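You operate a simulated robot arm through the tools that you are given. There is no shell and no other tool. Be economical: measure what you need, move in short steps, check, and stop when the job is done.

You run a simulated two-armed robot. Do the job below in one go: nothing can be reset, and whatever is moved stays where it is left.

JOB
Put the small black pad on the middle shelf of the store rack. Open the left top drawer, take the pink block from the middle shelf of the store rack and leave it in the inside of the left top drawer, then shut the drawer. Open the couch drawer, take the blue sponge on the middle shelf of the store rack and put it away in the inside of the couch drawer, then shut the drawer. Screw the lid back on the earplug jar. Take the yellow plug and leave it on the middle shelf of the bookcase. Take the purple flask labelled "B" from the left end of the control desk and put it in the red bin. The order is free. Set down upright: yellow plug, purple flask.

It is judged by the outcome, as a careful person would: the job done as asked, and still so three seconds after it is handed in. It fails if anything else is knocked over, pushed out of place, dropped, spilled or broken. Lids that push on must go on centred and level and be pressed home; caps that screw on are set level and turned clockwise until they are tight.

ROBOT AND FRAMES
Two 7-joint arms with two-finger parallel grippers on one trunk, on a base that drives. Base frame: it is fixed to the floor where the robot stands at the start and does not move with it; the origin is under the middle of the robot, x ahead of it, y to its left, z up. Lengths are in m, angles in degrees, forces in N, time in s.
The left shoulder is at the start at [0.08, 0.131, 0.947], the right one opposite. With the tool pointing down near the work surface each hand reaches from about 0.1 to 0.8 m from the robot's upright axis, wherever it stands, measured 20 degrees to its own side. Places, roughly: blue sponge (7x10x4 cm) [-1.7, 1.5, 0.9]; couch drawer [-1, -2.6, 0.7]; earplug jar [-4.25, -1.5, 0.75]; inside of the couch drawer [-1.1, -2.6, 0.7]; inside of the left top drawer [0.6, -1.4, 0.7]; left top drawer [0.5, -1.4, 0.7]; middle shelf of the bookcase [-7.3, -2.2, 0.9]; middle shelf of the store rack [-1, 1.5, 0.9]; pink block (14x6x6 cm) [-1.5, 1.5, 0.9]; purple flask [-5, -2.25, 0.75]; red bin inside (29x24 cm) [-7.18, -1.18, 0.4]; small black pad (13x7x4 cm) [0.5, 0.2, 0.5]; yellow plug (4x4x8 cm) [-5, -2.2, 0.8]. Payload 1.57 kg a hand.
The TCP of each hand is the grasp point between the finger pads, 0.03 m short of the fingertips. In the tool frame z runs along the fingers and y along their closing line. Largest opening 0.11 m; finger width 0.024, thickness 0.012; the body of the gripper, 0.048 by 0.112 m, starts 0.078 m behind the TCP.
Orientation is told as [roll, pitch, yaw] about the base's x, y, z axes, in that order, counted from this pose: with the fingers straight down and closing along the base's y, the tool's x points along the base's -x, its y along +y and its z along -z.

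CONTROLS
- The arms move only by the tool apply_moves. It takes "left_increments", "right_increments" or both (then of equal length, played together; a hand with none holds still); each is text: rows parted by semicolons, each of 7 numbers parted by spaces: the shift along the tool's x, y, z in m, then the turn, a rotation vector about the tool's x, y, z in degrees, then the finger opening in m, from 0 to 0.11. In form: x y z ax ay az claw; .... A call has 1 to 10 rows; each row is the pose to reach, as a shift and turn from the pose commanded when the call began, along the tool's axes at that moment. Rows are played at 5 a second. More than 0.05 m and 8.6 degrees between two rows, or a gripper value outside its range, and nothing of the call is played. A pose out of reach is approached as far as the arm can. The call stops where the force on the tool passes 40 N (or 10 N more than at its start, if that is more) or the arm is blocked; 0.2 s more then pass. The fingers move at their own pace (about 0.108 m/s each) and stop on an object; they squeeze with about 21 N. The grip force told is the motor's: it shows also when the fingers shut on nothing. Time passes only in rows, and 0.2 s behind the last, so rows that repeat a pose let the fingers close. The reply holds the time, the measured pose of the TCP, the force on the tool along the base axes, the opening and the grip force, in the units named above and with some noise, with the torque about the TCP (base axes, N m) and any sound that the robot's microphone picked up, and new pictures: "views" is both (left out), scene, wrist or none (wrist: the cameras of the hands that moved).
- Cameras (640 x 400 px; columns grow to the right, rows downward): "scene" is now at [-0.0714, 0.038, 1.4036]; the picture's right is [0.45, -0.89, 0.00], its down [-0.64, -0.32, -0.70] and it looks along [0.62, 0.31, -0.72] (base axes); focal length 277 px, centre (320, 200). "left" rides on the left gripper at [0.07, -0.016, -0.141] in its tool frame; the picture's right is [0.23, 0.97, 0.00], its down [-0.86, 0.20, -0.48] and it looks along [-0.47, 0.11, 0.88] (tool axes); focal length 222 px, centre (320, 200). "right" rides on the right gripper at [0.07, 0.016, -0.141] in its tool frame; the picture's right is [-0.23, 0.97, 0.00], its down [-0.86, -0.20, -0.48] and it looks along [-0.47, -0.11, 0.88] (tool axes); focal length 222 px, centre (320, 200). There is no depth. A picture from a camera that has moved, and an enlarged one, comes with that camera's place and axes in the base frame and with its lens.
- steer(legs): drives the robot by 1 to 6 legs, each [ahead, left, turn to the left] in m, m and degrees, along the robot's own axes; the way and the turn of a leg run together, so that a leg with both is an arc; at most 1.5 m and 180 degrees a leg. The arms and the cameras ride along, it lands a little off, and it stops where it bumps. It gives what a move gives, and a new picture of the scene camera.
- head_to(pan, tilt): turns the head with the scene camera to pan (to the left, within 109 degrees either way) and tilt (down, from -29 to 69), counted from straight ahead of the robot. It gives what a move gives, and a new picture of the scene camera.
- enlarge(camera, box): a new picture of the part [left, top, right, bottom] of that camera's present view, enlarged. No time passes.
- hand_in(): hands the job in; it is judged then, once.

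Go step by step. Nothing tells you exact positions but the pictures and the camera data: compare them with the known pose of the tool, close in by small moves and look again before you grip or let go. The budget is 217 turns and 260 pictures, counting those below and the enlarged ones. Unless the task says otherwise, let go and move clear before handing in.

The tools are called by a JSON object that holds its "method" and its "body". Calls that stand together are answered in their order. apply_moves: Moves the arms, as the interface text tells. Its arguments: {"type":"object","properties":{"left_increments":{"type":"string"},"right_increments":{"type":"string"},"views":{"type":"string","enum":["both","scene","wrist","none"]}},"required":[]} The other tools are called the same way: steer (legs) drives the base; head_to (pan, tilt) turns the head that bears the scene camera; enlarge (camera, box) takes an enlarged picture of a part of a camera's view; hand_in () hands the job in.

At the start:

```text
clock: 0.0
left_tcp_pos: [0.4997, 0.5198, 0.8011]
left_orientation: [0.0, 0.0, 0.0]
left_wrist_force: [-0.1, 0.2, -0.5]
left_moment: [0.02, 0.02, 0.0]
left_opening: 0.1101
left_finger_force: 0.1
right_tcp_pos: [0.3545, 0.0121, 0.8454]
right_orientation: [0.0, 0.1, 0.0]
right_wrist_force: [-0.7, 0.1, -0.3]
right_moment: [0.01, 0.0, -0.01]
right_opening: 0.1099
right_finger_force: 0.1
robot x, y, heading: [-0.0047, 0.0025, -0.1]
head pan, tilt: [26.7, 45.7]
```

scene: 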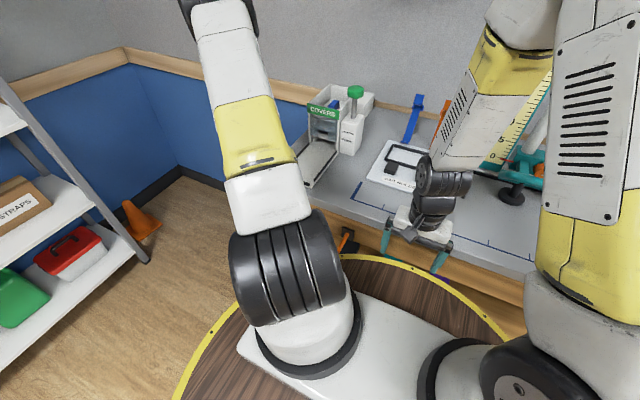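
right: 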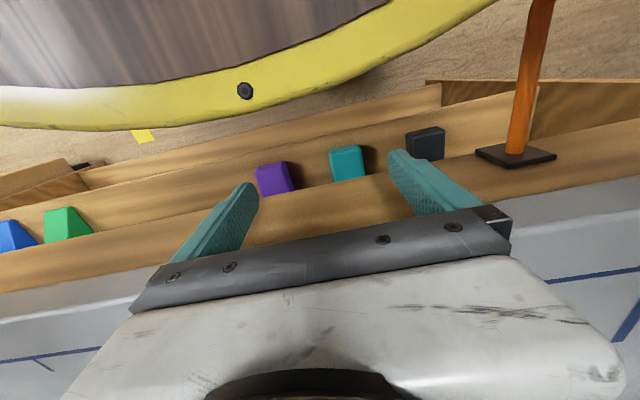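
left: 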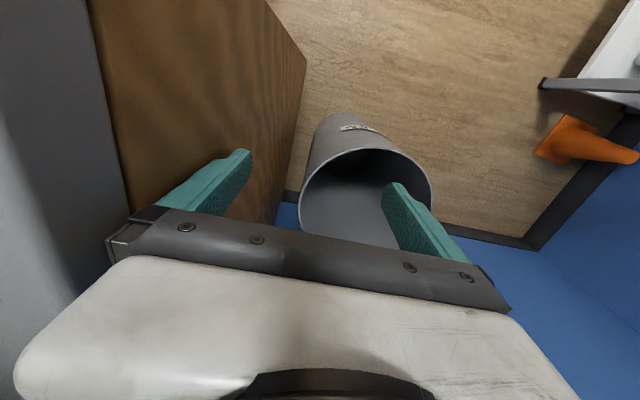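

I see the desk ahead, a rack to the left, and coloured blocks at the desk's front edge. I'll look around with the head first.

{"method": "head_to", "body": {"pan": 0, "tilt": 50}}

{"method": "head_to", "body": {"pan": 100, "tilt": 20}}

{"method": "head_to", "body": {"pan": -80, "tilt": 25}}

```text
clock: 0.9
left_tcp_pos: [0.5002, 0.5205, 0.8007]
left_orientation: [0.1, 0.0, 0.1]
left_wrist_force: [0.1, 0.1, 0.4]
left_moment: [-0.01, -0.04, 0.02]
left_opening: 0.1097
left_finger_force: 0.0
right_tcp_pos: [0.3544, 0.0108, 0.8444]
right_orientation: [0.0, 0.1, 0.0]
right_wrist_force: [0.2, -0.3, 0.4]
right_moment: [0.01, 0.0, -0.02]
right_opening: 0.1102
right_finger_force: 0.0
robot x, y, heading: [-0.0009, 0.0001, 0.3]
head pan, tilt: [0.0, 50.0]
camera scene: at [-0.0664, 0.0017, 1.3978], right [0.0, -1.0, 0.0], down [-0.77, 0.0, -0.64], along [0.64, 0.0, -0.77], focal length 277 px, centre (320, 200)
```

scene: 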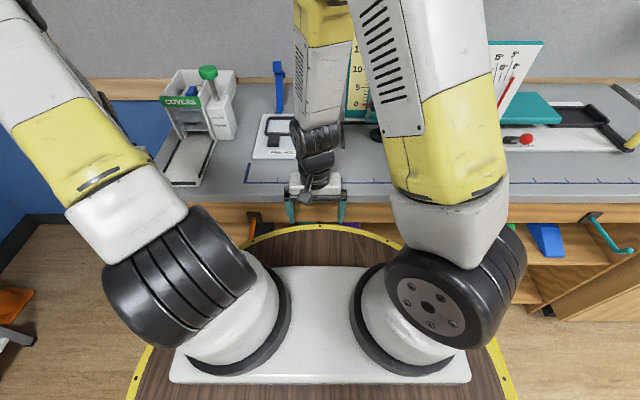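

```text
clock: 2.7
left_tcp_pos: [0.4988, 0.5215, 0.8005]
left_orientation: [0.0, 0.0, 0.0]
left_wrist_force: [-0.6, -0.1, 0.4]
left_moment: [0.01, 0.01, -0.02]
left_opening: 0.1102
left_finger_force: 0.0
right_tcp_pos: [0.354, 0.0101, 0.8452]
right_orientation: [0.0, 0.0, 0.0]
right_wrist_force: [0.5, -0.4, 0.7]
right_moment: [-0.02, 0.03, 0.01]
right_opening: 0.11
right_finger_force: 0.0
robot x, y, heading: [-0.0017, -0.0001, -0.0]
head pan, tilt: [100.0, 20.0]
camera scene: at [-0.1596, 0.0934, 1.4434], right [0.98, 0.17, 0.0], down [0.06, -0.34, -0.94], along [-0.16, 0.93, -0.34], focal length 277 px, centre (320, 200)
```

scene: 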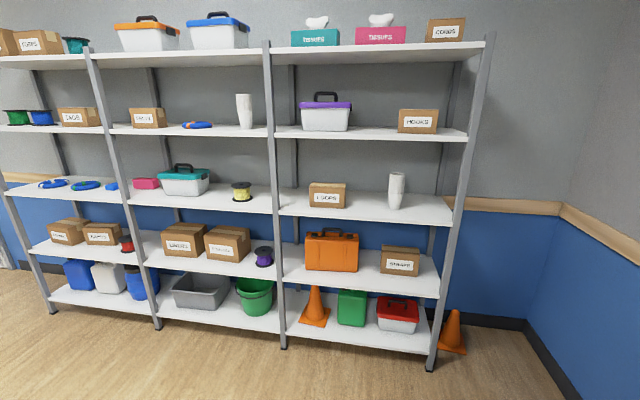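

```text
clock: 5.4
left_tcp_pos: [0.4983, 0.5211, 0.8017]
left_orientation: [-0.1, 0.0, 0.0]
left_wrist_force: [0.5, -0.4, -0.8]
left_moment: [0.0, 0.03, -0.03]
left_opening: 0.11
left_finger_force: 0.1
right_tcp_pos: [0.3531, 0.0116, 0.8439]
right_orientation: [0.1, 0.0, -0.1]
right_wrist_force: [0.7, 0.2, -0.1]
right_moment: [-0.03, 0.0, 0.03]
right_opening: 0.1101
right_finger_force: 0.0
robot x, y, heading: [-0.0006, 0.0002, -0.0]
head pan, tilt: [-80.0, 25.0]
camera scene: at [-0.1274, -0.0891, 1.4353], right [-0.98, -0.17, 0.0], down [-0.07, 0.42, -0.91], along [0.16, -0.89, -0.42], focal length 277 px, centre (320, 200)
```

scene: 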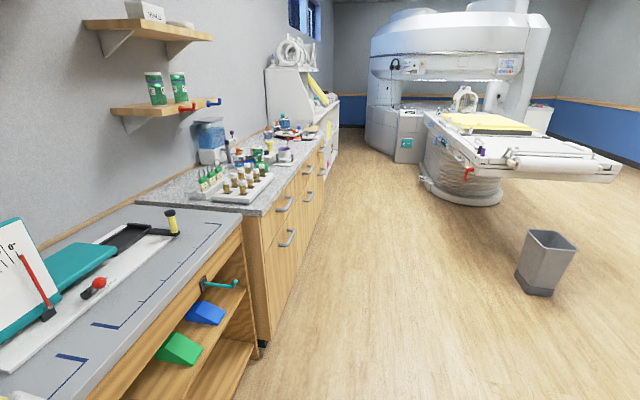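

The black pad seems to lie on the open shelf beneath the desk near [0.46, 0.22, 0.5]. I'll look behind, then back off to see the shelf.

{"method": "head_to", "body": {"pan": -109, "tilt": 25}}

{"method": "steer", "body": {"legs": [[-0.6, 0, 0]]}}

{"method": "head_to", "body": {"pan": 0, "tilt": 35}}

```text
clock: 6.3
left_tcp_pos: [0.4992, 0.5207, 0.8006]
left_orientation: [0.0, 0.0, 0.1]
left_wrist_force: [-0.1, -0.5, 0.5]
left_moment: [0.0, 0.0, -0.01]
left_opening: 0.1101
left_finger_force: 0.2
right_tcp_pos: [0.3541, 0.0115, 0.8449]
right_orientation: [0.1, 0.0, 0.0]
right_wrist_force: [0.0, 1.0, 0.2]
right_moment: [0.0, 0.0, -0.02]
right_opening: 0.11
right_finger_force: 0.0
robot x, y, heading: [0.0019, 0.001, 0.1]
head pan, tilt: [-108.9, 25.0]
camera scene: at [-0.1732, -0.0856, 1.4353], right [-0.95, 0.32, 0.0], down [0.14, 0.4, -0.91], along [-0.29, -0.86, -0.42], focal length 277 px, centre (320, 200)
```

scene: 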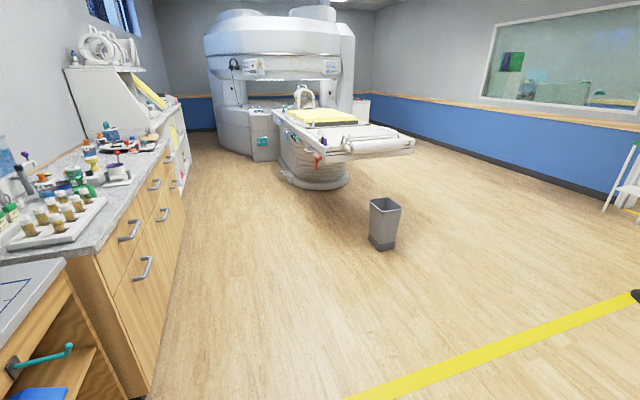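

```text
clock: 9.6
left_tcp_pos: [-0.0902, 0.5207, 0.8025]
left_orientation: [0.1, 0.0, -0.1]
left_wrist_force: [0.5, 0.0, -0.3]
left_moment: [-0.02, 0.0, 0.0]
left_opening: 0.11
left_finger_force: 0.1
right_tcp_pos: [-0.2337, 0.0112, 0.8444]
right_orientation: [0.0, 0.0, 0.0]
right_wrist_force: [0.1, -0.6, -0.2]
right_moment: [0.02, 0.0, -0.01]
right_opening: 0.11
right_finger_force: 0.1
robot x, y, heading: [-0.588, 0.0001, -0.1]
head pan, tilt: [-108.9, 25.0]
camera scene: at [-0.7622, -0.0856, 1.4353], right [-0.95, 0.32, 0.0], down [0.14, 0.4, -0.91], along [-0.29, -0.86, -0.42], focal length 277 px, centre (320, 200)
```

scene: 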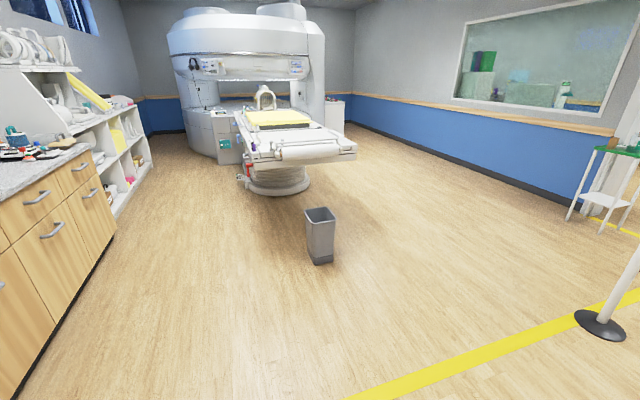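

```text
clock: 11.5
left_tcp_pos: [-0.0898, 0.5196, 0.7994]
left_orientation: [0.0, -0.1, 0.0]
left_wrist_force: [0.5, 0.1, -0.1]
left_moment: [0.01, 0.01, -0.01]
left_opening: 0.1099
left_finger_force: 0.0
right_tcp_pos: [-0.2349, 0.0107, 0.8456]
right_orientation: [0.0, 0.1, 0.0]
right_wrist_force: [-0.1, 0.8, -0.1]
right_moment: [-0.02, 0.06, 0.0]
right_opening: 0.1099
right_finger_force: 0.0
robot x, y, heading: [-0.5901, 0.0001, -0.0]
head pan, tilt: [0.0, 35.0]
camera scene: at [-0.6443, 0.0016, 1.4195], right [0.0, -1.0, 0.0], down [-0.57, 0.0, -0.82], along [0.82, 0.0, -0.57], focal length 277 px, centre (320, 200)
```

scene: 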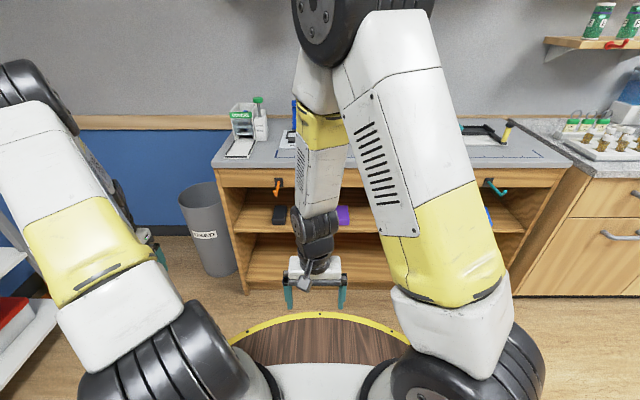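

{"method": "enlarge", "body": {"camera": "scene", "box": [200, 130, 400, 300]}}

```text
2.35 times, centred on (300, 215) of scene
camera zoom: at [-0.6443, 0.0016, 1.4195], right [0.0, -1.0, 0.0], down [-0.57, 0.0, -0.82], along [0.82, 0.0, -0.57], focal length 651 px, centre (367, 165)
```

zoom: 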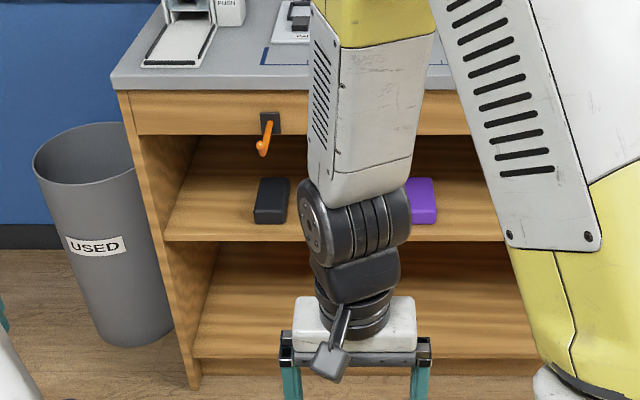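

The pad is about 7 cm wide across y at the front of the open shelf (shelf ~0.46, fascia bottom ~0.74). I'll tilt the right hand forward and lower it, still clear of the desk.

{"method": "apply_moves", "body": {"right_increments": "-0.0125 0 0.0375 0 -8.1 0 0.11; -0.025 0 0.075 0 -16.2 0 0.11; -0.0375 0 0.1125 0 -24.3 0 0.11; -0.05 0 0.15 0 -32.4 0 0.11; -0.0625 0 0.1875 0 -40.5 0 0.11; -0.075 0 0.225 0 -48.6 0 0.11; -0.0875 0 0.2625 0 -56.7 0 0.11; -0.1 0 0.30 0 -65 0 0.11; -0.1 0 0.30 0 -65 0 0.11"}}

```text
clock: 12.1
left_tcp_pos: [-0.0913, 0.5209, 0.8016]
left_orientation: [-0.1, 0.0, 0.0]
left_wrist_force: [0.4, 0.5, -1.0]
left_moment: [-0.01, -0.02, 0.03]
left_opening: 0.1102
left_finger_force: 0.0
right_tcp_pos: [-0.2128, 0.0097, 0.7856]
right_orientation: [0.4, -14.2, -0.2]
right_wrist_force: [8.4, -5.0, 111.2]
right_moment: [1.58, 13.66, 0.41]
right_opening: 0.1101
right_finger_force: 0.1
robot x, y, heading: [-0.592, 0.0013, -0.1]
head pan, tilt: [0.0, 35.0]
stopped in row 3 (right hand): the force on the tool passed its limit at 474 N (the readings are from after the stop); the commanded pose is now the measured one
camera scene: at [-0.6452, 0.0016, 1.4195], right [0.0, -1.0, 0.0], down [-0.57, 0.0, -0.82], along [0.82, 0.0, -0.57], focal length 277 px, centre (320, 200)
camera right: at [-0.3141, 0.0259, 0.9048], right [0.22, 0.97, 0.06], down [0.71, -0.21, 0.67], along [0.67, -0.11, -0.74], focal length 222 px, centre (320, 200)
```

scene: 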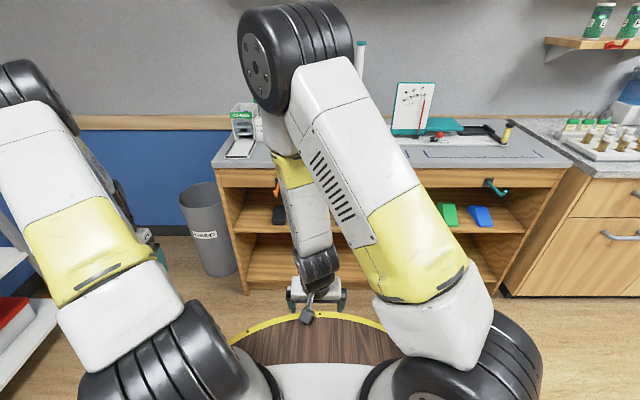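
right: 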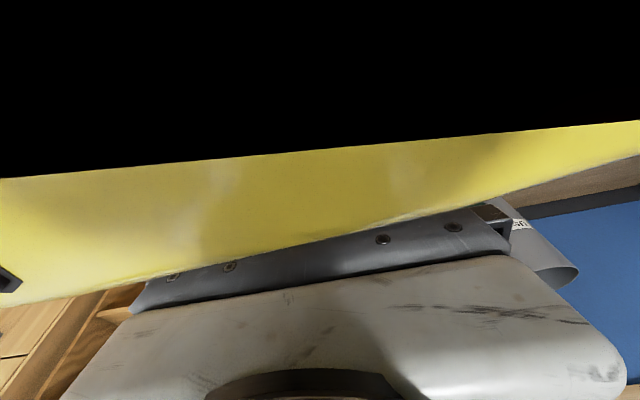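

The robot's own round deck lies under the hand at about z 0.75. I'll lift, go out past its rim while tilting, and keep clear of it.

{"method": "apply_moves", "body": {"right_increments": "-0.0098 0 -0.0388 0 0 0 0.11; -0.0196 0 -0.0775 0 0 0 0.11; -0.0294 0 -0.1163 0 0 0 0.11; -0.064 0 -0.1075 0 -7.26 0 0.11; -0.0986 0 -0.0988 0 -14.5 0 0.11; -0.1332 0 -0.09 0 -21.8 0 0.11; -0.1678 0 -0.0813 0 -29 0 0.11; -0.2024 0 -0.0725 0 -36.3 0 0.11; -0.237 0 -0.0638 0 -43.6 0 0.11; -0.2716 0 -0.055 0 -50.8 0 0.11"}}

```text
clock: 14.3
left_tcp_pos: [-0.0904, 0.5191, 0.7996]
left_orientation: [0.0, 0.0, 0.0]
left_wrist_force: [0.0, 1.3, -0.1]
left_moment: [-0.02, 0.02, -0.01]
left_opening: 0.1102
left_finger_force: 0.1
right_tcp_pos: [0.0386, 0.0104, 0.9032]
right_orientation: [0.5, -65.3, -0.6]
right_wrist_force: [-0.8, -0.2, 0.3]
right_moment: [-0.02, 0.0, -0.02]
right_opening: 0.1099
right_finger_force: 0.0
robot x, y, heading: [-0.5841, 0.0003, 0.0]
head pan, tilt: [0.0, 35.0]
camera scene: at [-0.6446, 0.0016, 1.4195], right [0.0, -1.0, 0.0], down [-0.57, 0.0, -0.82], along [0.82, 0.0, -0.57], focal length 277 px, centre (320, 200)
camera right: at [-0.1183, 0.0272, 0.8988], right [0.1, 0.97, 0.21], down [-0.08, -0.2, 0.98], along [0.99, -0.11, 0.05], focal length 222 px, centre (320, 200)
```

scene: 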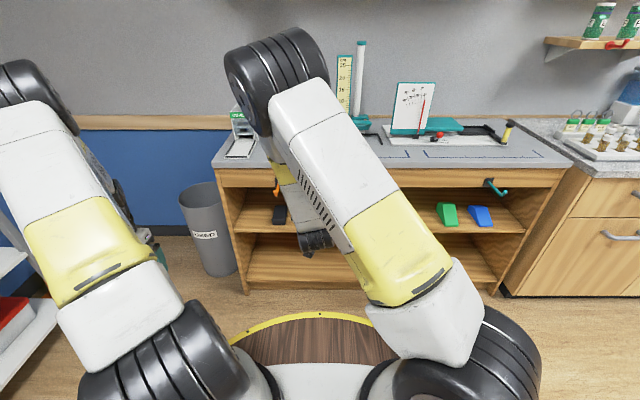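
right: 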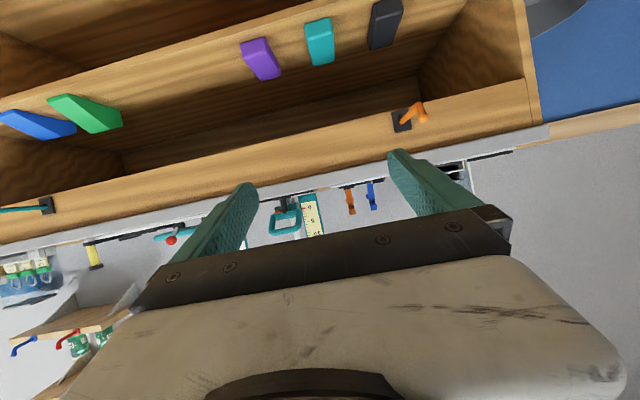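

Clear now and the camera sees the pad upside-down on the shelf. I'll extend further and lower, staying in front of the desk.

{"method": "apply_moves", "body": {"right_increments": "-0.0181 0 0.0394 0 0 0 0.11; -0.0362 0 0.0787 0 0 0 0.11; -0.0543 0 0.1181 0 0 0 0.11; -0.0134 0 0.1369 0 0 0 0.11; 0.0275 0 0.1557 0 0 0 0.11; 0.0684 0 0.1745 0 0 0 0.11; 0.1093 0 0.1933 0 0 0 0.11; 0.1502 0 0.2121 0 0 0 0.11; 0.1911 0 0.2309 0 0 0 0.11; 0.2319 0 0.2497 0 0 0 0.11"}}

{"method": "steer", "body": {"legs": [[0, 0.21, 0]]}}

```text
clock: 16.5
left_tcp_pos: [-0.0902, 0.5207, 0.8]
left_orientation: [0.0, 0.0, -0.1]
left_wrist_force: [-0.4, 0.4, -1.0]
left_moment: [-0.02, 0.01, 0.02]
left_opening: 0.1099
left_finger_force: 0.1
right_tcp_pos: [0.1663, 0.0061, 0.5876]
right_orientation: [0.5, -65.0, -0.6]
right_wrist_force: [-0.6, -0.9, 0.5]
right_moment: [-0.03, 0.02, 0.02]
right_opening: 0.1097
right_finger_force: 0.1
robot x, y, heading: [-0.5871, 0.0003, -0.0]
head pan, tilt: [0.0, 35.0]
camera scene: at [-0.6444, 0.0017, 1.4195], right [0.0, -1.0, 0.0], down [-0.57, 0.0, -0.82], along [0.82, 0.0, -0.57], focal length 277 px, centre (320, 200)
camera right: at [0.0096, 0.0244, 0.5831], right [0.1, 0.97, 0.21], down [-0.07, -0.2, 0.98], along [0.99, -0.11, 0.05], focal length 222 px, centre (320, 200)
```

scene: 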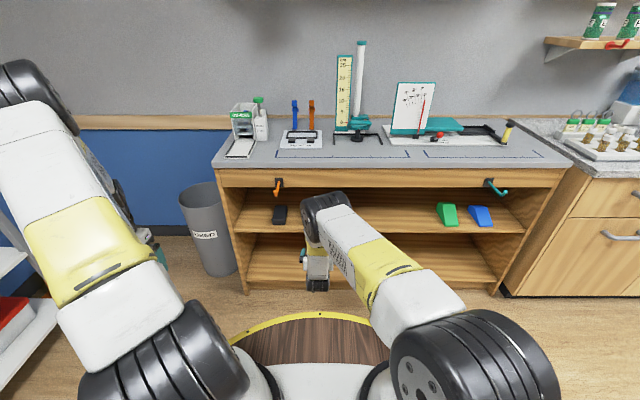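
right: 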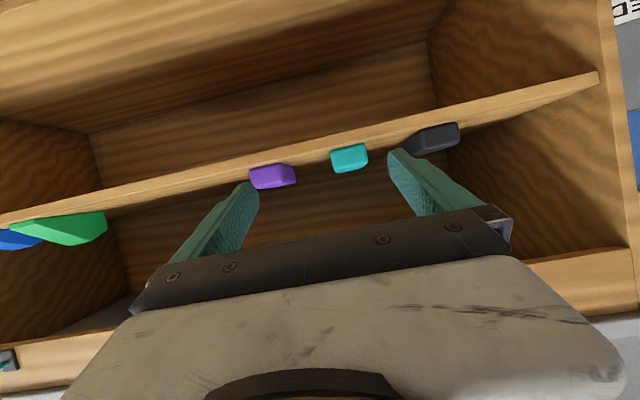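

```text
clock: 18.1
left_tcp_pos: [-0.0903, 0.7288, 0.7998]
left_orientation: [-0.1, 0.1, 0.1]
left_wrist_force: [-0.1, 0.6, -0.4]
left_moment: [-0.02, -0.01, -0.02]
left_opening: 0.1099
left_finger_force: 0.1
right_tcp_pos: [0.1667, 0.2151, 0.5867]
right_orientation: [0.5, -65.0, -0.5]
right_wrist_force: [0.7, 0.6, -0.3]
right_moment: [0.03, 0.0, 0.0]
right_opening: 0.11
right_finger_force: 0.1
robot x, y, heading: [-0.5904, 0.2074, 0.1]
head pan, tilt: [0.0, 35.0]
camera scene: at [-0.6443, 0.209, 1.4195], right [0.0, -1.0, 0.0], down [-0.57, 0.0, -0.82], along [0.82, 0.0, -0.57], focal length 277 px, centre (320, 200)
```

scene: 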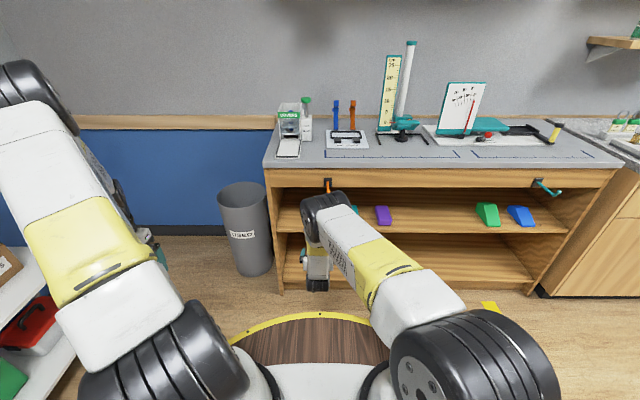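

{"method": "enlarge", "body": {"camera": "right", "box": [160, 60, 520, 285]}}

```text
1.78 times, centred on (340, 172) of right
camera zoom: at [0.0091, 0.2323, 0.5832], right [0.1, 0.97, 0.21], down [-0.07, -0.2, 0.98], along [0.99, -0.11, 0.05], focal length 395 px, centre (284, 249)
```

zoom: 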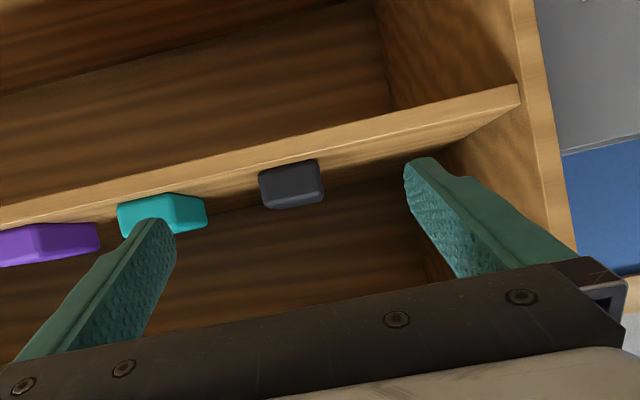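

Pad: front face near x 0.44, y 0.206, z 0.52–0.56. I'll lower to z 0.553 and drive forward part way.

{"method": "apply_moves", "body": {"right_increments": "0.0309 -0.009 0.0142 0 0 0 0.11; 0.0309 -0.009 0.0142 0 0 0 0.11", "views": "none"}}

{"method": "steer", "body": {"legs": [[0.2, 0, 0]]}}

{"method": "enlarge", "body": {"camera": "right", "box": [160, 60, 520, 285]}}

```text
clock: 18.8
left_tcp_pos: [-0.0909, 0.7277, 0.7995]
left_orientation: [0.0, -0.1, 0.2]
left_wrist_force: [0.3, 1.0, -0.1]
left_moment: [-0.02, 0.0, 0.03]
left_opening: 0.1099
left_finger_force: 0.1
right_tcp_pos: [0.1662, 0.206, 0.5528]
right_orientation: [0.5, -65.1, -0.5]
right_wrist_force: [0.3, 0.5, -0.3]
right_moment: [-0.01, 0.06, 0.01]
right_opening: 0.11
right_finger_force: 0.1
robot x, y, heading: [-0.5876, 0.21, -0.2]
head pan, tilt: [0.0, 35.0]
```

```text
clock: 20.4
left_tcp_pos: [0.1161, 0.7275, 0.7997]
left_orientation: [0.0, 0.0, -0.1]
left_wrist_force: [0.5, 0.0, 0.1]
left_moment: [-0.02, 0.05, 0.0]
left_opening: 0.1104
left_finger_force: 0.0
right_tcp_pos: [0.3715, 0.2043, 0.5519]
right_orientation: [0.5, -65.0, -0.7]
right_wrist_force: [0.1, 0.2, 0.2]
right_moment: [0.03, -0.02, -0.01]
right_opening: 0.1096
right_finger_force: 0.0
robot x, y, heading: [-0.3864, 0.2088, -0.3]
head pan, tilt: [0.0, 35.0]
camera scene: at [-0.4394, 0.2093, 1.4195], right [0.0, -1.0, 0.0], down [-0.57, 0.0, -0.82], along [0.82, 0.0, -0.57], focal length 277 px, centre (320, 200)
```

scene: 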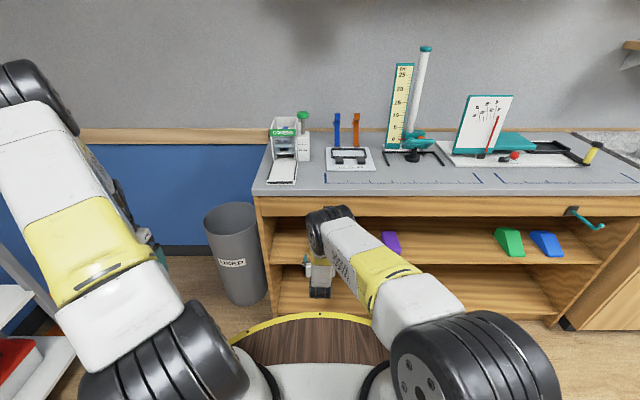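

```text
1.78 times, centred on (340, 172) of right
camera zoom: at [0.2137, 0.2219, 0.5489], right [0.1, 0.97, 0.21], down [-0.07, -0.2, 0.98], along [0.99, -0.11, 0.05], focal length 395 px, centre (284, 249)
```

zoom: 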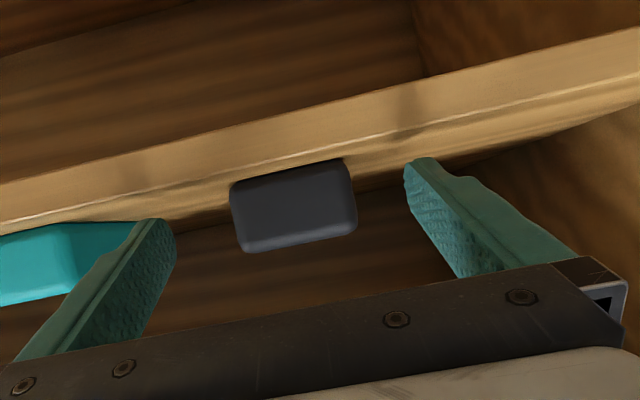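

The pad sits centred between the fingers. I'll advance 0.125 m by the arm and close.

{"method": "apply_moves", "body": {"right_increments": "-0.0132 0.002 0.0283 0 0 0 0.11; -0.0264 0.002 0.0566 0 0 0 0.11; -0.0396 0.002 0.085 0 0 0 0.11; -0.0528 0.002 0.1133 0 0 0 0.11; -0.0528 0.002 0.1133 0 0 0 0.11; -0.0528 0.002 0.1133 0 0 0 0.05; -0.0528 0.002 0.1133 0 0 0 0.05; -0.0528 0.002 0.1133 0 0 0 0.05"}}

```text
clock: 22.2
left_tcp_pos: [0.1159, 0.7273, 0.7994]
left_orientation: [0.0, 0.0, -0.1]
left_wrist_force: [-0.4, -0.2, -0.1]
left_moment: [0.01, -0.02, -0.02]
left_opening: 0.1097
left_finger_force: 0.1
right_tcp_pos: [0.4957, 0.2054, 0.5546]
right_orientation: [0.4, -65.1, -0.7]
right_wrist_force: [-0.3, 0.4, 0.6]
right_moment: [0.01, 0.01, 0.01]
right_opening: 0.0656
right_finger_force: 21.3
robot x, y, heading: [-0.3848, 0.2112, -0.0]
head pan, tilt: [0.0, 35.0]
camera scene: at [-0.4394, 0.2092, 1.4195], right [0.0, -1.0, 0.0], down [-0.57, 0.0, -0.82], along [0.82, 0.0, -0.57], focal length 277 px, centre (320, 200)
camera right: at [0.3383, 0.2222, 0.5511], right [0.1, 0.97, 0.21], down [-0.07, -0.2, 0.98], along [0.99, -0.11, 0.05], focal length 222 px, centre (320, 200)
```

scene: 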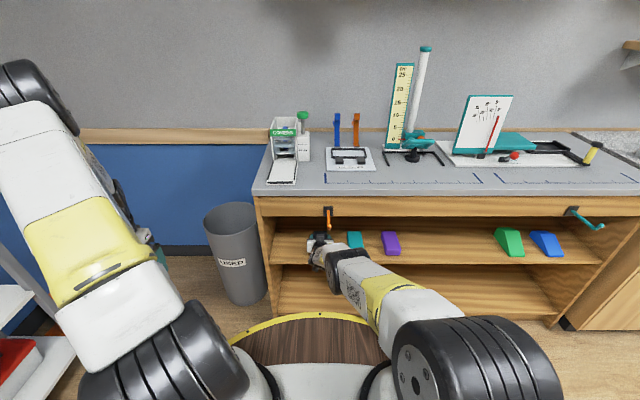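
right: 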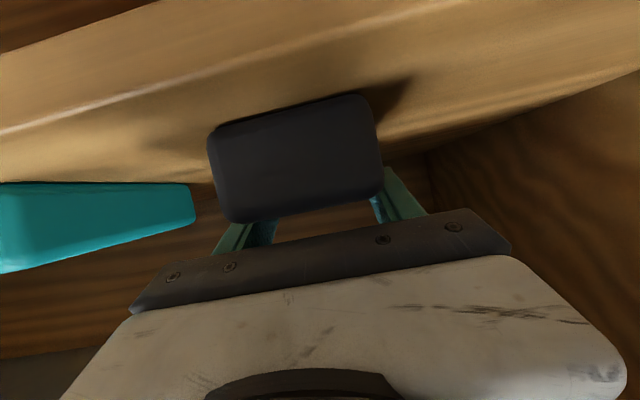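

Gripped at 0.066. Lift slightly and back away from the desk.

{"method": "apply_moves", "body": {"right_increments": "-0.0113 0 -0.0053 0 0 0 0.05; -0.0227 0 -0.0106 0 0 0 0.05; -0.0227 0 -0.0106 0 0 0 0.05", "views": "none"}}

{"method": "steer", "body": {"legs": [[-0.5, 0, 0]]}}

{"method": "head_to", "body": {"pan": 90, "tilt": 20}}

```text
clock: 23.0
left_tcp_pos: [0.115, 0.7276, 0.8007]
left_orientation: [0.0, 0.0, -0.1]
left_wrist_force: [0.4, 0.3, -0.1]
left_moment: [0.03, 0.0, 0.0]
left_opening: 0.1099
left_finger_force: 0.1
right_tcp_pos: [0.4964, 0.2054, 0.5797]
right_orientation: [0.5, -65.0, -0.8]
right_wrist_force: [-0.7, 0.5, -0.5]
right_moment: [0.01, -0.04, 0.0]
right_opening: 0.0657
right_finger_force: 20.6
robot x, y, heading: [-0.3833, 0.2113, -0.1]
head pan, tilt: [0.0, 35.0]
```

```text
clock: 25.9
left_tcp_pos: [-0.3949, 0.7294, 0.8008]
left_orientation: [0.0, 0.1, 0.4]
left_wrist_force: [0.1, -0.3, 0.0]
left_moment: [-0.02, 0.01, -0.01]
left_opening: 0.1101
left_finger_force: 0.1
right_tcp_pos: [-0.0107, 0.2135, 0.5794]
right_orientation: [0.5, -65.0, -0.3]
right_wrist_force: [0.0, 0.5, -0.1]
right_moment: [0.02, 0.03, 0.03]
right_opening: 0.0654
right_finger_force: 20.5
robot x, y, heading: [-0.8931, 0.2101, 0.2]
head pan, tilt: [0.0, 35.0]
camera scene: at [-0.9459, 0.2076, 1.4195], right [0.01, -1.0, 0.0], down [-0.57, 0.0, -0.82], along [0.82, 0.01, -0.57], focal length 277 px, centre (320, 200)
```

scene: 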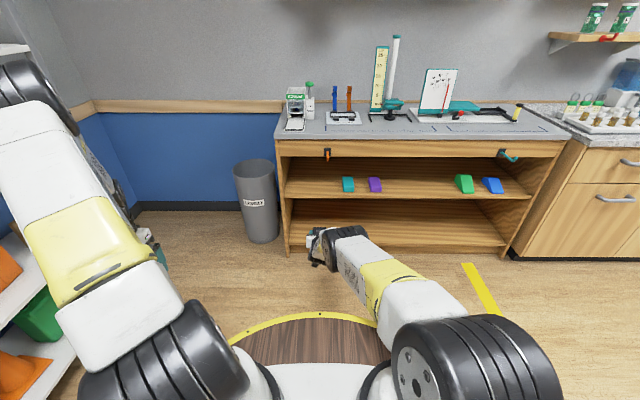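

```text
clock: 27.6
left_tcp_pos: [-0.3956, 0.7298, 0.7992]
left_orientation: [-0.1, 0.0, 0.4]
left_wrist_force: [0.1, -0.2, 0.5]
left_moment: [-0.02, -0.02, -0.02]
left_opening: 0.1102
left_finger_force: 0.0
right_tcp_pos: [-0.0112, 0.2131, 0.581]
right_orientation: [0.4, -65.0, -0.3]
right_wrist_force: [0.5, -0.4, -0.4]
right_moment: [-0.01, -0.03, 0.03]
right_opening: 0.0654
right_finger_force: 21.1
robot x, y, heading: [-0.8911, 0.2045, 0.5]
head pan, tilt: [90.0, 20.0]
camera scene: at [-1.0345, 0.3001, 1.4434], right [1.0, 0.01, 0.0], down [0.0, -0.34, -0.94], along [-0.01, 0.94, -0.34], focal length 277 px, centre (320, 200)
```

scene: 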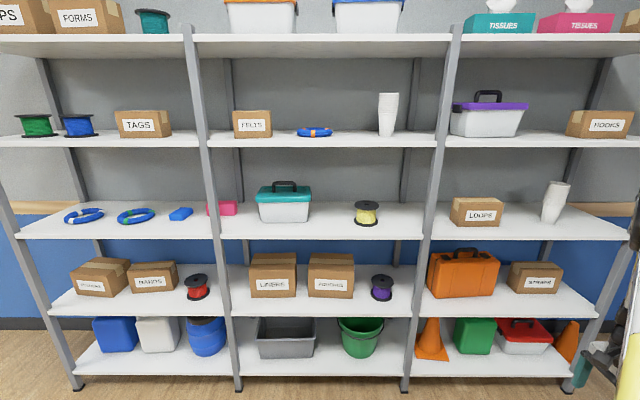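

The middle shelf is the third board, front edge near y 1.37, about z 0.88, with a free gap around x −0.97 between teal box and tape spool. Raise the pad hand and turn left to face the rack.

{"method": "apply_moves", "body": {"right_increments": "-0.033 0 -0.0286 0 0 0 0.05; -0.066 0 -0.0573 0 0 0 0.05; -0.099 0 -0.0859 0 0 0 0.05; -0.132 0 -0.1145 0 0 0 0.05; -0.165 0 -0.1432 0 0 0 0.05; -0.198 0 -0.1718 0 0 0 0.05; -0.231 0 -0.2004 0 0 0 0.05; -0.264 0 -0.229 0 0 0 0.05; -0.297 0 -0.2577 0 0 0 0.05; -0.33 0 -0.2863 0 0 0 0.05", "views": "none"}}

{"method": "steer", "body": {"legs": [[0, 0, 89.5]]}}

{"method": "head_to", "body": {"pan": 0, "tilt": 25}}

```text
clock: 29.8
left_tcp_pos: [-0.395, 0.7312, 0.7996]
left_orientation: [0.0, 0.0, 0.4]
left_wrist_force: [1.1, 0.5, 0.0]
left_moment: [0.06, 0.05, 0.04]
left_opening: 0.11
left_finger_force: 0.1
right_tcp_pos: [-0.13, 0.2087, 1.002]
right_orientation: [0.4, -64.9, -0.1]
right_wrist_force: [0.7, 0.1, -0.2]
right_moment: [-0.04, -0.02, -0.02]
right_opening: 0.0652
right_finger_force: 20.8
robot x, y, heading: [-0.8933, 0.2058, 0.4]
head pan, tilt: [90.0, 20.0]
```

```text
clock: 33.9
left_tcp_pos: [-1.3982, 0.7178, 0.8009]
left_orientation: [0.0, -0.1, 88.3]
left_wrist_force: [-0.5, -0.3, 1.0]
left_moment: [0.0, -0.02, -0.01]
left_opening: 0.1099
left_finger_force: 0.0
right_tcp_pos: [-0.8696, 0.9676, 1.0019]
right_orientation: [0.4, -65.0, 87.8]
right_wrist_force: [0.4, 0.8, -0.6]
right_moment: [0.03, -0.01, 0.01]
right_opening: 0.0654
right_finger_force: 21.2
robot x, y, heading: [-0.888, 0.2082, 88.4]
head pan, tilt: [90.0, 20.0]
camera scene: at [-0.9913, 0.0706, 1.4434], right [0.03, 1.0, 0.0], down [0.34, -0.01, -0.94], along [-0.94, 0.02, -0.34], focal length 277 px, centre (320, 200)
```

scene: 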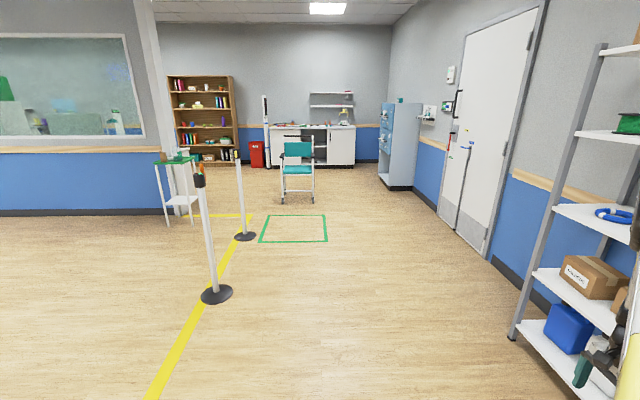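

```text
clock: 35.6
left_tcp_pos: [-1.3963, 0.719, 0.801]
left_orientation: [0.0, 0.1, 88.4]
left_wrist_force: [-0.3, 0.6, -0.7]
left_moment: [-0.02, 0.03, 0.02]
left_opening: 0.1098
left_finger_force: 0.1
right_tcp_pos: [-0.8689, 0.967, 1.0023]
right_orientation: [0.6, -65.0, 87.8]
right_wrist_force: [-0.3, 0.5, -0.2]
right_moment: [0.02, 0.02, -0.02]
right_opening: 0.0654
right_finger_force: 21.7
robot x, y, heading: [-0.8891, 0.2058, 88.4]
head pan, tilt: [0.0, 25.0]
camera scene: at [-0.8958, 0.1602, 1.4353], right [1.0, -0.03, 0.0], down [-0.01, -0.42, -0.91], along [0.02, 0.91, -0.42], focal length 277 px, centre (320, 200)
```

scene: 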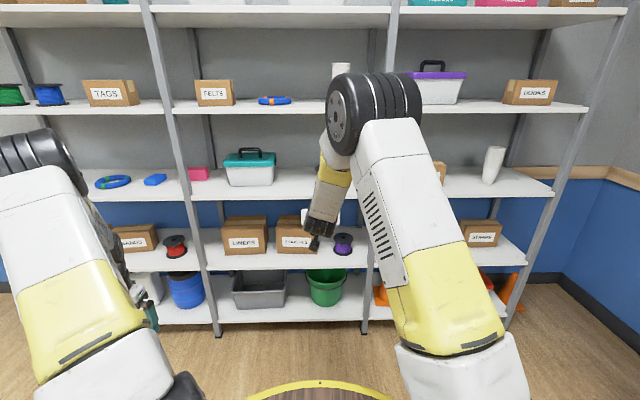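

{"method": "enlarge", "body": {"camera": "right", "box": [0, 0, 640, 400]}}

{"method": "enlarge", "body": {"camera": "scene", "box": [80, 130, 400, 330]}}

```text
1.00 times, centred on (320, 200) of right (not enlarged: the box is as wide or as high as the picture)
camera zoom: at [-0.8896, 0.8104, 0.9979], right [-0.97, 0.13, 0.21], down [0.2, -0.08, 0.98], along [0.14, 0.99, 0.05], focal length 222 px, centre (320, 200)
```

zoom: 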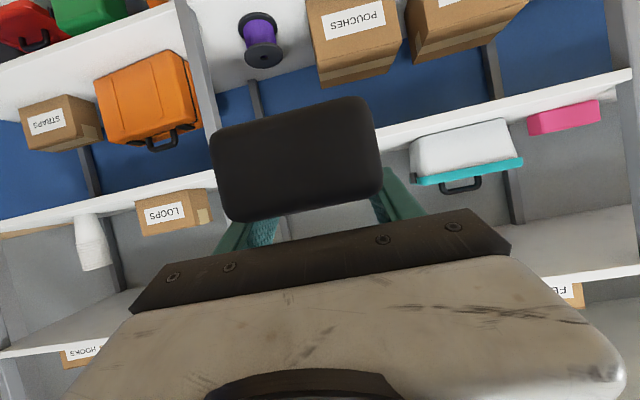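

```text
2.00 times, centred on (240, 230) of scene
camera zoom: at [-0.8958, 0.1602, 1.4353], right [1.0, -0.03, 0.0], down [-0.01, -0.42, -0.91], along [0.02, 0.91, -0.42], focal length 554 px, centre (480, 140)
```

zoom: 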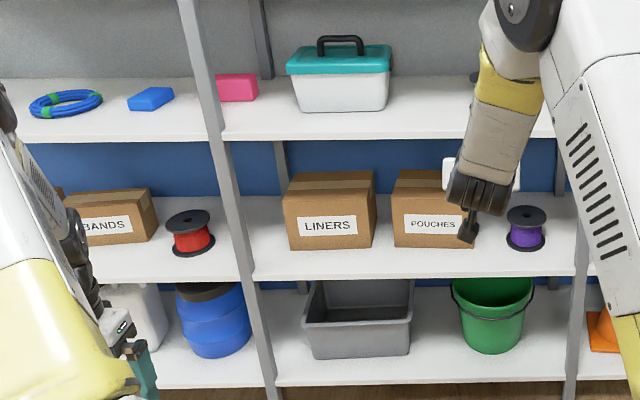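

{"method": "enlarge", "body": {"camera": "right", "box": [380, 40, 640, 200]}}

```text
2.46 times, centred on (510, 120) of right
camera zoom: at [-0.8896, 0.8104, 0.9979], right [-0.97, 0.13, 0.21], down [0.2, -0.08, 0.98], along [0.14, 0.99, 0.05], focal length 547 px, centre (-148, 397)
```

zoom: 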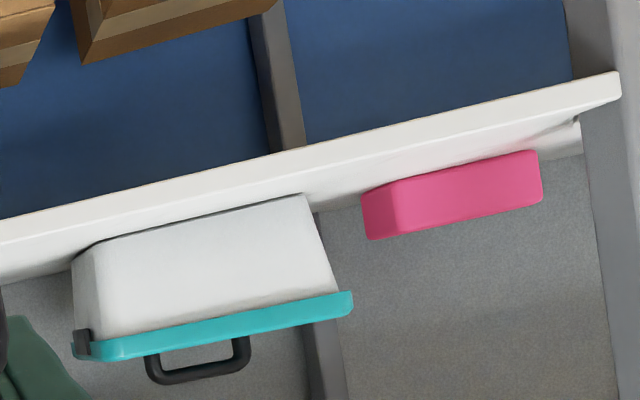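

Triangulating: shelf top z≈0.92, front edge y≈1.29, free gap x −1.10…−0.89. Drive so the pad comes to the shelf front at x≈−0.99.

{"method": "steer", "body": {"legs": [[0, 0.12, 1.5], [0.3, 0, 0]]}}

{"method": "enlarge", "body": {"camera": "right", "box": [0, 0, 640, 400]}}

```text
clock: 38.5
left_tcp_pos: [-1.5286, 1.0097, 0.7998]
left_orientation: [0.1, 0.0, 89.5]
left_wrist_force: [-0.1, 0.2, -0.1]
left_moment: [-0.02, 0.01, 0.01]
left_opening: 0.1098
left_finger_force: 0.1
right_tcp_pos: [-1.0032, 1.2674, 1.0018]
right_orientation: [0.5, -65.0, 88.8]
right_wrist_force: [0.0, -0.6, 0.5]
right_moment: [0.02, 0.02, -0.01]
right_opening: 0.0652
right_finger_force: 21.1
robot x, y, heading: [-1.0098, 0.5025, 89.4]
head pan, tilt: [0.0, 25.0]
camera scene: at [-1.0161, 0.46, 1.4353], right [1.0, -0.01, 0.0], down [0.0, -0.42, -0.91], along [0.01, 0.91, -0.42], focal length 277 px, centre (320, 200)
```

scene: 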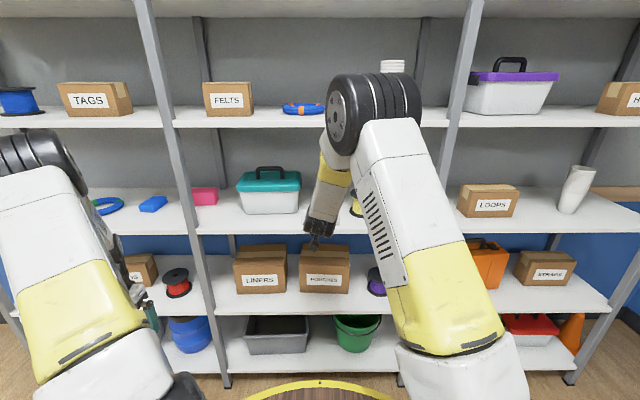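

```text
1.00 times, centred on (320, 200) of right (not enlarged: the box is as wide or as high as the picture)
camera zoom: at [-1.0212, 1.1101, 0.9979], right [-0.97, 0.11, 0.21], down [0.2, -0.07, 0.98], along [0.12, 0.99, 0.05], focal length 222 px, centre (320, 200)
```

zoom: 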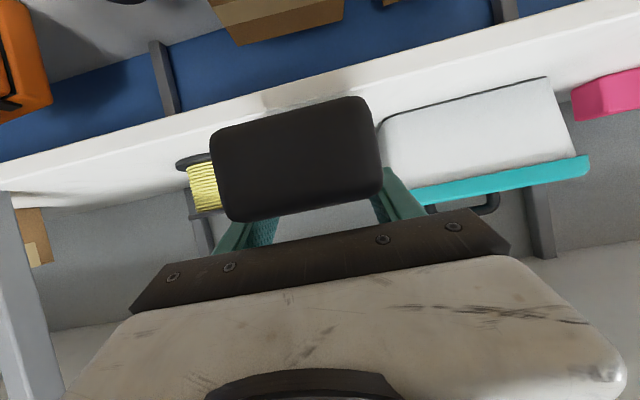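

Advance the pad over the shelf and lower towards it.

{"method": "apply_moves", "body": {"right_increments": "-0.0169 -0.004 0.0363 0 0 0 0.05; -0.0338 -0.008 0.0725 0 0 0 0.05; -0.0507 -0.012 0.1088 0 0 0 0.05; -0.0326 -0.012 0.1172 0 0 0 0.05; -0.0235 -0.012 0.1215 0 0 0 0.05; -0.0235 -0.012 0.1215 0 0 0 0.05"}}

```text
clock: 39.9
left_tcp_pos: [-1.5268, 1.0097, 0.8004]
left_orientation: [0.0, 0.0, 89.4]
left_wrist_force: [0.3, 0.3, -0.5]
left_moment: [0.02, -0.02, 0.02]
left_opening: 0.1099
left_finger_force: 0.0
right_tcp_pos: [-0.9878, 1.3851, 0.9713]
right_orientation: [0.5, -65.0, 88.8]
right_wrist_force: [0.7, 0.3, -0.2]
right_moment: [-0.04, 0.01, 0.01]
right_opening: 0.0652
right_finger_force: 20.4
robot x, y, heading: [-1.0099, 0.5068, 89.7]
head pan, tilt: [0.0, 25.0]
camera scene: at [-1.0161, 0.46, 1.4353], right [1.0, -0.01, 0.0], down [0.0, -0.42, -0.91], along [0.01, 0.91, -0.42], focal length 277 px, centre (320, 200)
camera right: at [-1.0064, 1.2281, 0.9657], right [-0.97, 0.11, 0.21], down [0.2, -0.08, 0.98], along [0.12, 0.99, 0.05], focal length 222 px, centre (320, 200)
```

scene: 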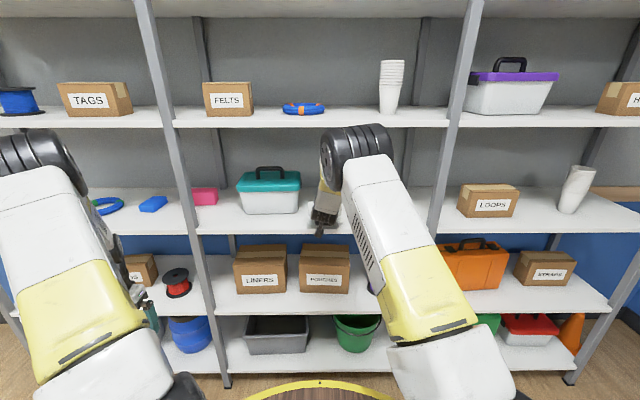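
right: 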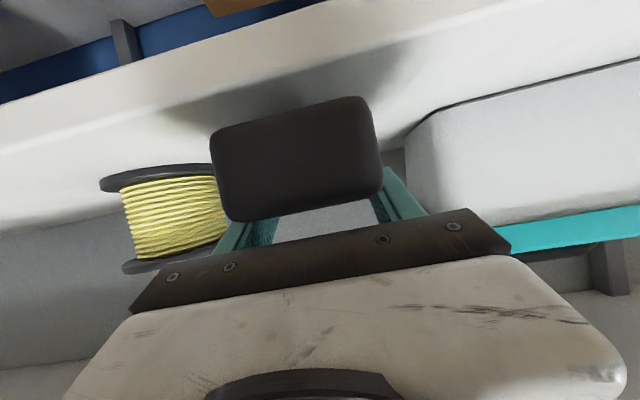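

Clear of spool and box. Lower in small steps until contact.

{"method": "apply_moves", "body": {"right_increments": "0.0036 0 0.0017 0 0 0 0.05; 0.0073 0 0.0034 0 0 0 0.05; 0.0091 0 0.0042 0 0 0 0.05; 0.0109 0 0.0051 0 0 0 0.05", "views": "wrist"}}

```text
clock: 40.9
left_tcp_pos: [-1.528, 1.0111, 0.7994]
left_orientation: [0.0, -0.1, 89.3]
left_wrist_force: [-0.2, -0.7, 0.4]
left_moment: [0.0, 0.01, -0.02]
left_opening: 0.1098
left_finger_force: 0.0
right_tcp_pos: [-0.9896, 1.3867, 0.9604]
right_orientation: [0.5, -65.0, 88.8]
right_wrist_force: [-0.3, 0.0, -0.7]
right_moment: [-0.01, 0.0, 0.0]
right_opening: 0.0653
right_finger_force: 20.9
robot x, y, heading: [-1.0096, 0.5057, 89.4]
head pan, tilt: [0.0, 25.0]
camera right: at [-1.0075, 1.2295, 0.9553], right [-0.97, 0.11, 0.21], down [0.2, -0.08, 0.98], along [0.12, 0.99, 0.05], focal length 222 px, centre (320, 200)
```

right: 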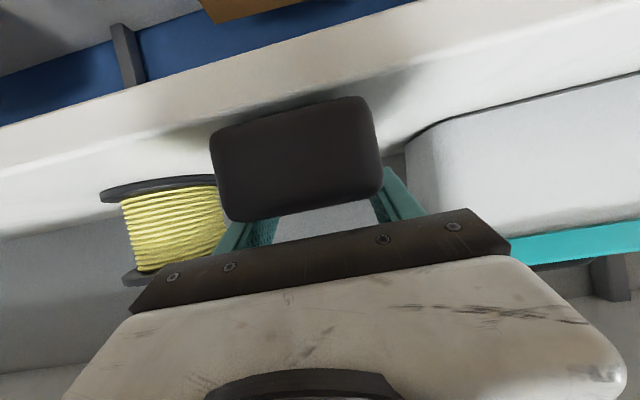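

{"method": "apply_moves", "body": {"right_increments": "0.0027 0 0.0013 0 0 0 0.05; 0.0054 0 0.0025 0 0 0 0.05; 0.0082 0 0.0038 0 0 0 0.05; 0.0109 0 0.0051 0 0 0 0.05", "views": "wrist"}}

```text
clock: 41.9
left_tcp_pos: [-1.5281, 1.0092, 0.7998]
left_orientation: [0.1, -0.1, 89.3]
left_wrist_force: [0.6, -0.1, -0.1]
left_moment: [0.0, 0.0, 0.01]
left_opening: 0.11
left_finger_force: 0.1
right_tcp_pos: [-0.9892, 1.3874, 0.9506]
right_orientation: [0.5, -65.3, 88.8]
right_wrist_force: [-0.2, 4.2, 13.9]
right_moment: [-0.08, -0.08, 0.01]
right_opening: 0.066
right_finger_force: 20.8
robot x, y, heading: [-1.0088, 0.5079, 89.6]
head pan, tilt: [0.0, 25.0]
camera right: at [-1.0077, 1.2301, 0.9457], right [-0.97, 0.11, 0.21], down [0.2, -0.08, 0.98], along [0.12, 0.99, 0.06], focal length 222 px, centre (320, 200)
```

right: 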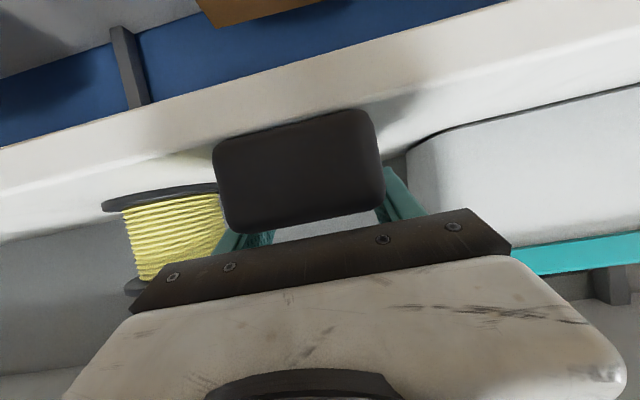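

Pad touches (14 N). Open and withdraw straight back.

{"method": "apply_moves", "body": {"right_increments": "-0.001 0 -0.001 0 0 0 0.07; -0.002 0 -0.001 0 0 0 0.09; -0.002 0 -0.001 0 0 0 0.09; 0.0107 0 -0.0282 0 0 0 0.09; 0.0274 0 -0.064 0 0 0 0.09; 0.044 0 -0.1 0 0 0 0.09; 0.0614 0 -0.137 0 0 0 0.09"}}

```text
clock: 43.5
left_tcp_pos: [-1.5273, 1.0091, 0.8]
left_orientation: [-0.1, 0.0, 89.4]
left_wrist_force: [0.2, 0.7, -0.3]
left_moment: [0.01, 0.03, -0.01]
left_opening: 0.11
left_finger_force: 0.1
right_tcp_pos: [-0.9892, 1.2343, 0.952]
right_orientation: [0.5, -65.0, 88.8]
right_wrist_force: [0.3, -0.3, 0.3]
right_moment: [-0.01, -0.01, 0.01]
right_opening: 0.09
right_finger_force: 0.0
robot x, y, heading: [-1.0138, 0.505, 89.6]
head pan, tilt: [0.0, 25.0]
camera scene: at [-1.0162, 0.4603, 1.4353], right [1.0, -0.01, 0.0], down [0.0, -0.42, -0.91], along [0.01, 0.91, -0.42], focal length 277 px, centre (320, 200)
camera right: at [-1.0074, 1.0779, 0.9483], right [-0.97, 0.11, 0.21], down [0.2, -0.07, 0.98], along [0.12, 0.99, 0.05], focal length 222 px, centre (320, 200)
```

scene: 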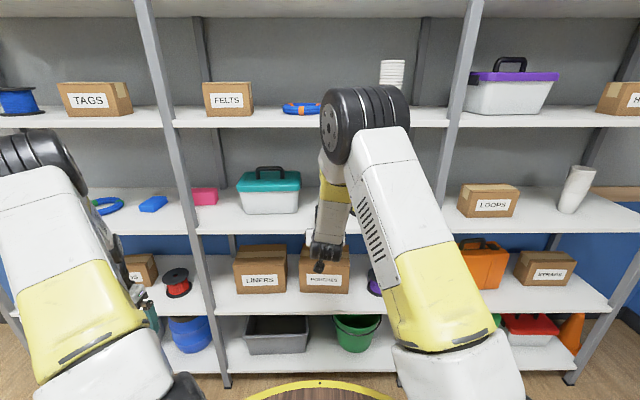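
right: 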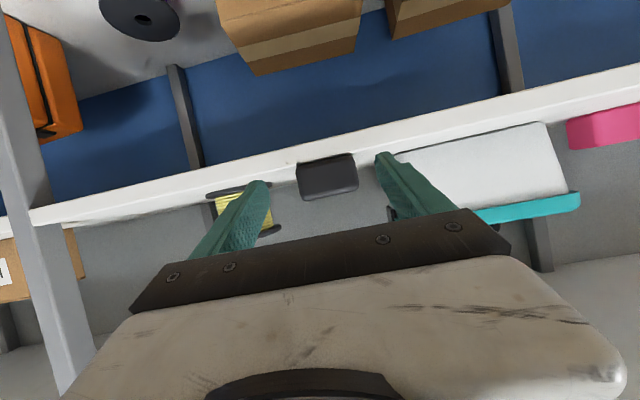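

Pad is set on the middle shelf. Next, retract the right hand to rest and move left along the rack to view the pink block and sponge head-on.

{"method": "apply_moves", "body": {"right_increments": "0.0155 -0.0278 -0.0332 0 7.22 0 0.09; 0.031 -0.0556 -0.0664 0 14.44 0 0.09; 0.0465 -0.0834 -0.0996 0 21.66 0 0.09; 0.062 -0.1112 -0.1328 0 28.9 0 0.09; 0.0775 -0.139 -0.166 0 36.1 0 0.09; 0.093 -0.1668 -0.1992 0 43.3 0 0.09; 0.1085 -0.1946 -0.2324 0 50.5 0 0.09; 0.124 -0.2224 -0.2656 0 57.8 0 0.09; 0.1395 -0.25 -0.299 0 65 0 0.09", "views": "none"}}

{"method": "steer", "body": {"legs": [[-0.05, 0.5, 0.5]]}}

```text
clock: 45.5
left_tcp_pos: [-1.5271, 1.0104, 0.7994]
left_orientation: [0.0, -0.1, 89.4]
left_wrist_force: [-0.5, 0.0, -0.6]
left_moment: [0.0, 0.0, 0.0]
left_opening: 0.11
left_finger_force: 0.2
right_tcp_pos: [-0.742, 0.9048, 0.9481]
right_orientation: [0.1, 0.1, 89.2]
right_wrist_force: [-0.1, -0.1, -0.6]
right_moment: [0.01, -0.03, -0.01]
right_opening: 0.0899
right_finger_force: 0.0
robot x, y, heading: [-1.0136, 0.5091, 89.7]
head pan, tilt: [0.0, 25.0]
```

```text
clock: 48.4
left_tcp_pos: [-2.0228, 0.9511, 0.8004]
left_orientation: [0.0, 0.0, 90.5]
left_wrist_force: [0.0, -0.2, 0.3]
left_moment: [0.0, -0.04, 0.01]
left_opening: 0.1098
left_finger_force: 0.1
right_tcp_pos: [-1.2379, 0.8602, 0.9487]
right_orientation: [0.2, 0.0, 90.3]
right_wrist_force: [0.0, 0.9, 0.7]
right_moment: [0.0, 0.02, -0.03]
right_opening: 0.0903
right_finger_force: 0.1
robot x, y, heading: [-1.4973, 0.457, 90.5]
head pan, tilt: [0.0, 25.0]
camera scene: at [-1.5026, 0.4103, 1.4353], right [1.0, 0.01, 0.0], down [0.0, -0.42, -0.91], along [-0.01, 0.91, -0.42], focal length 277 px, centre (320, 200)
```

scene: 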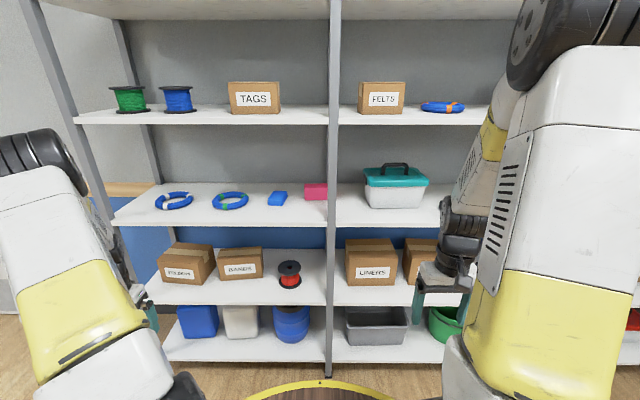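

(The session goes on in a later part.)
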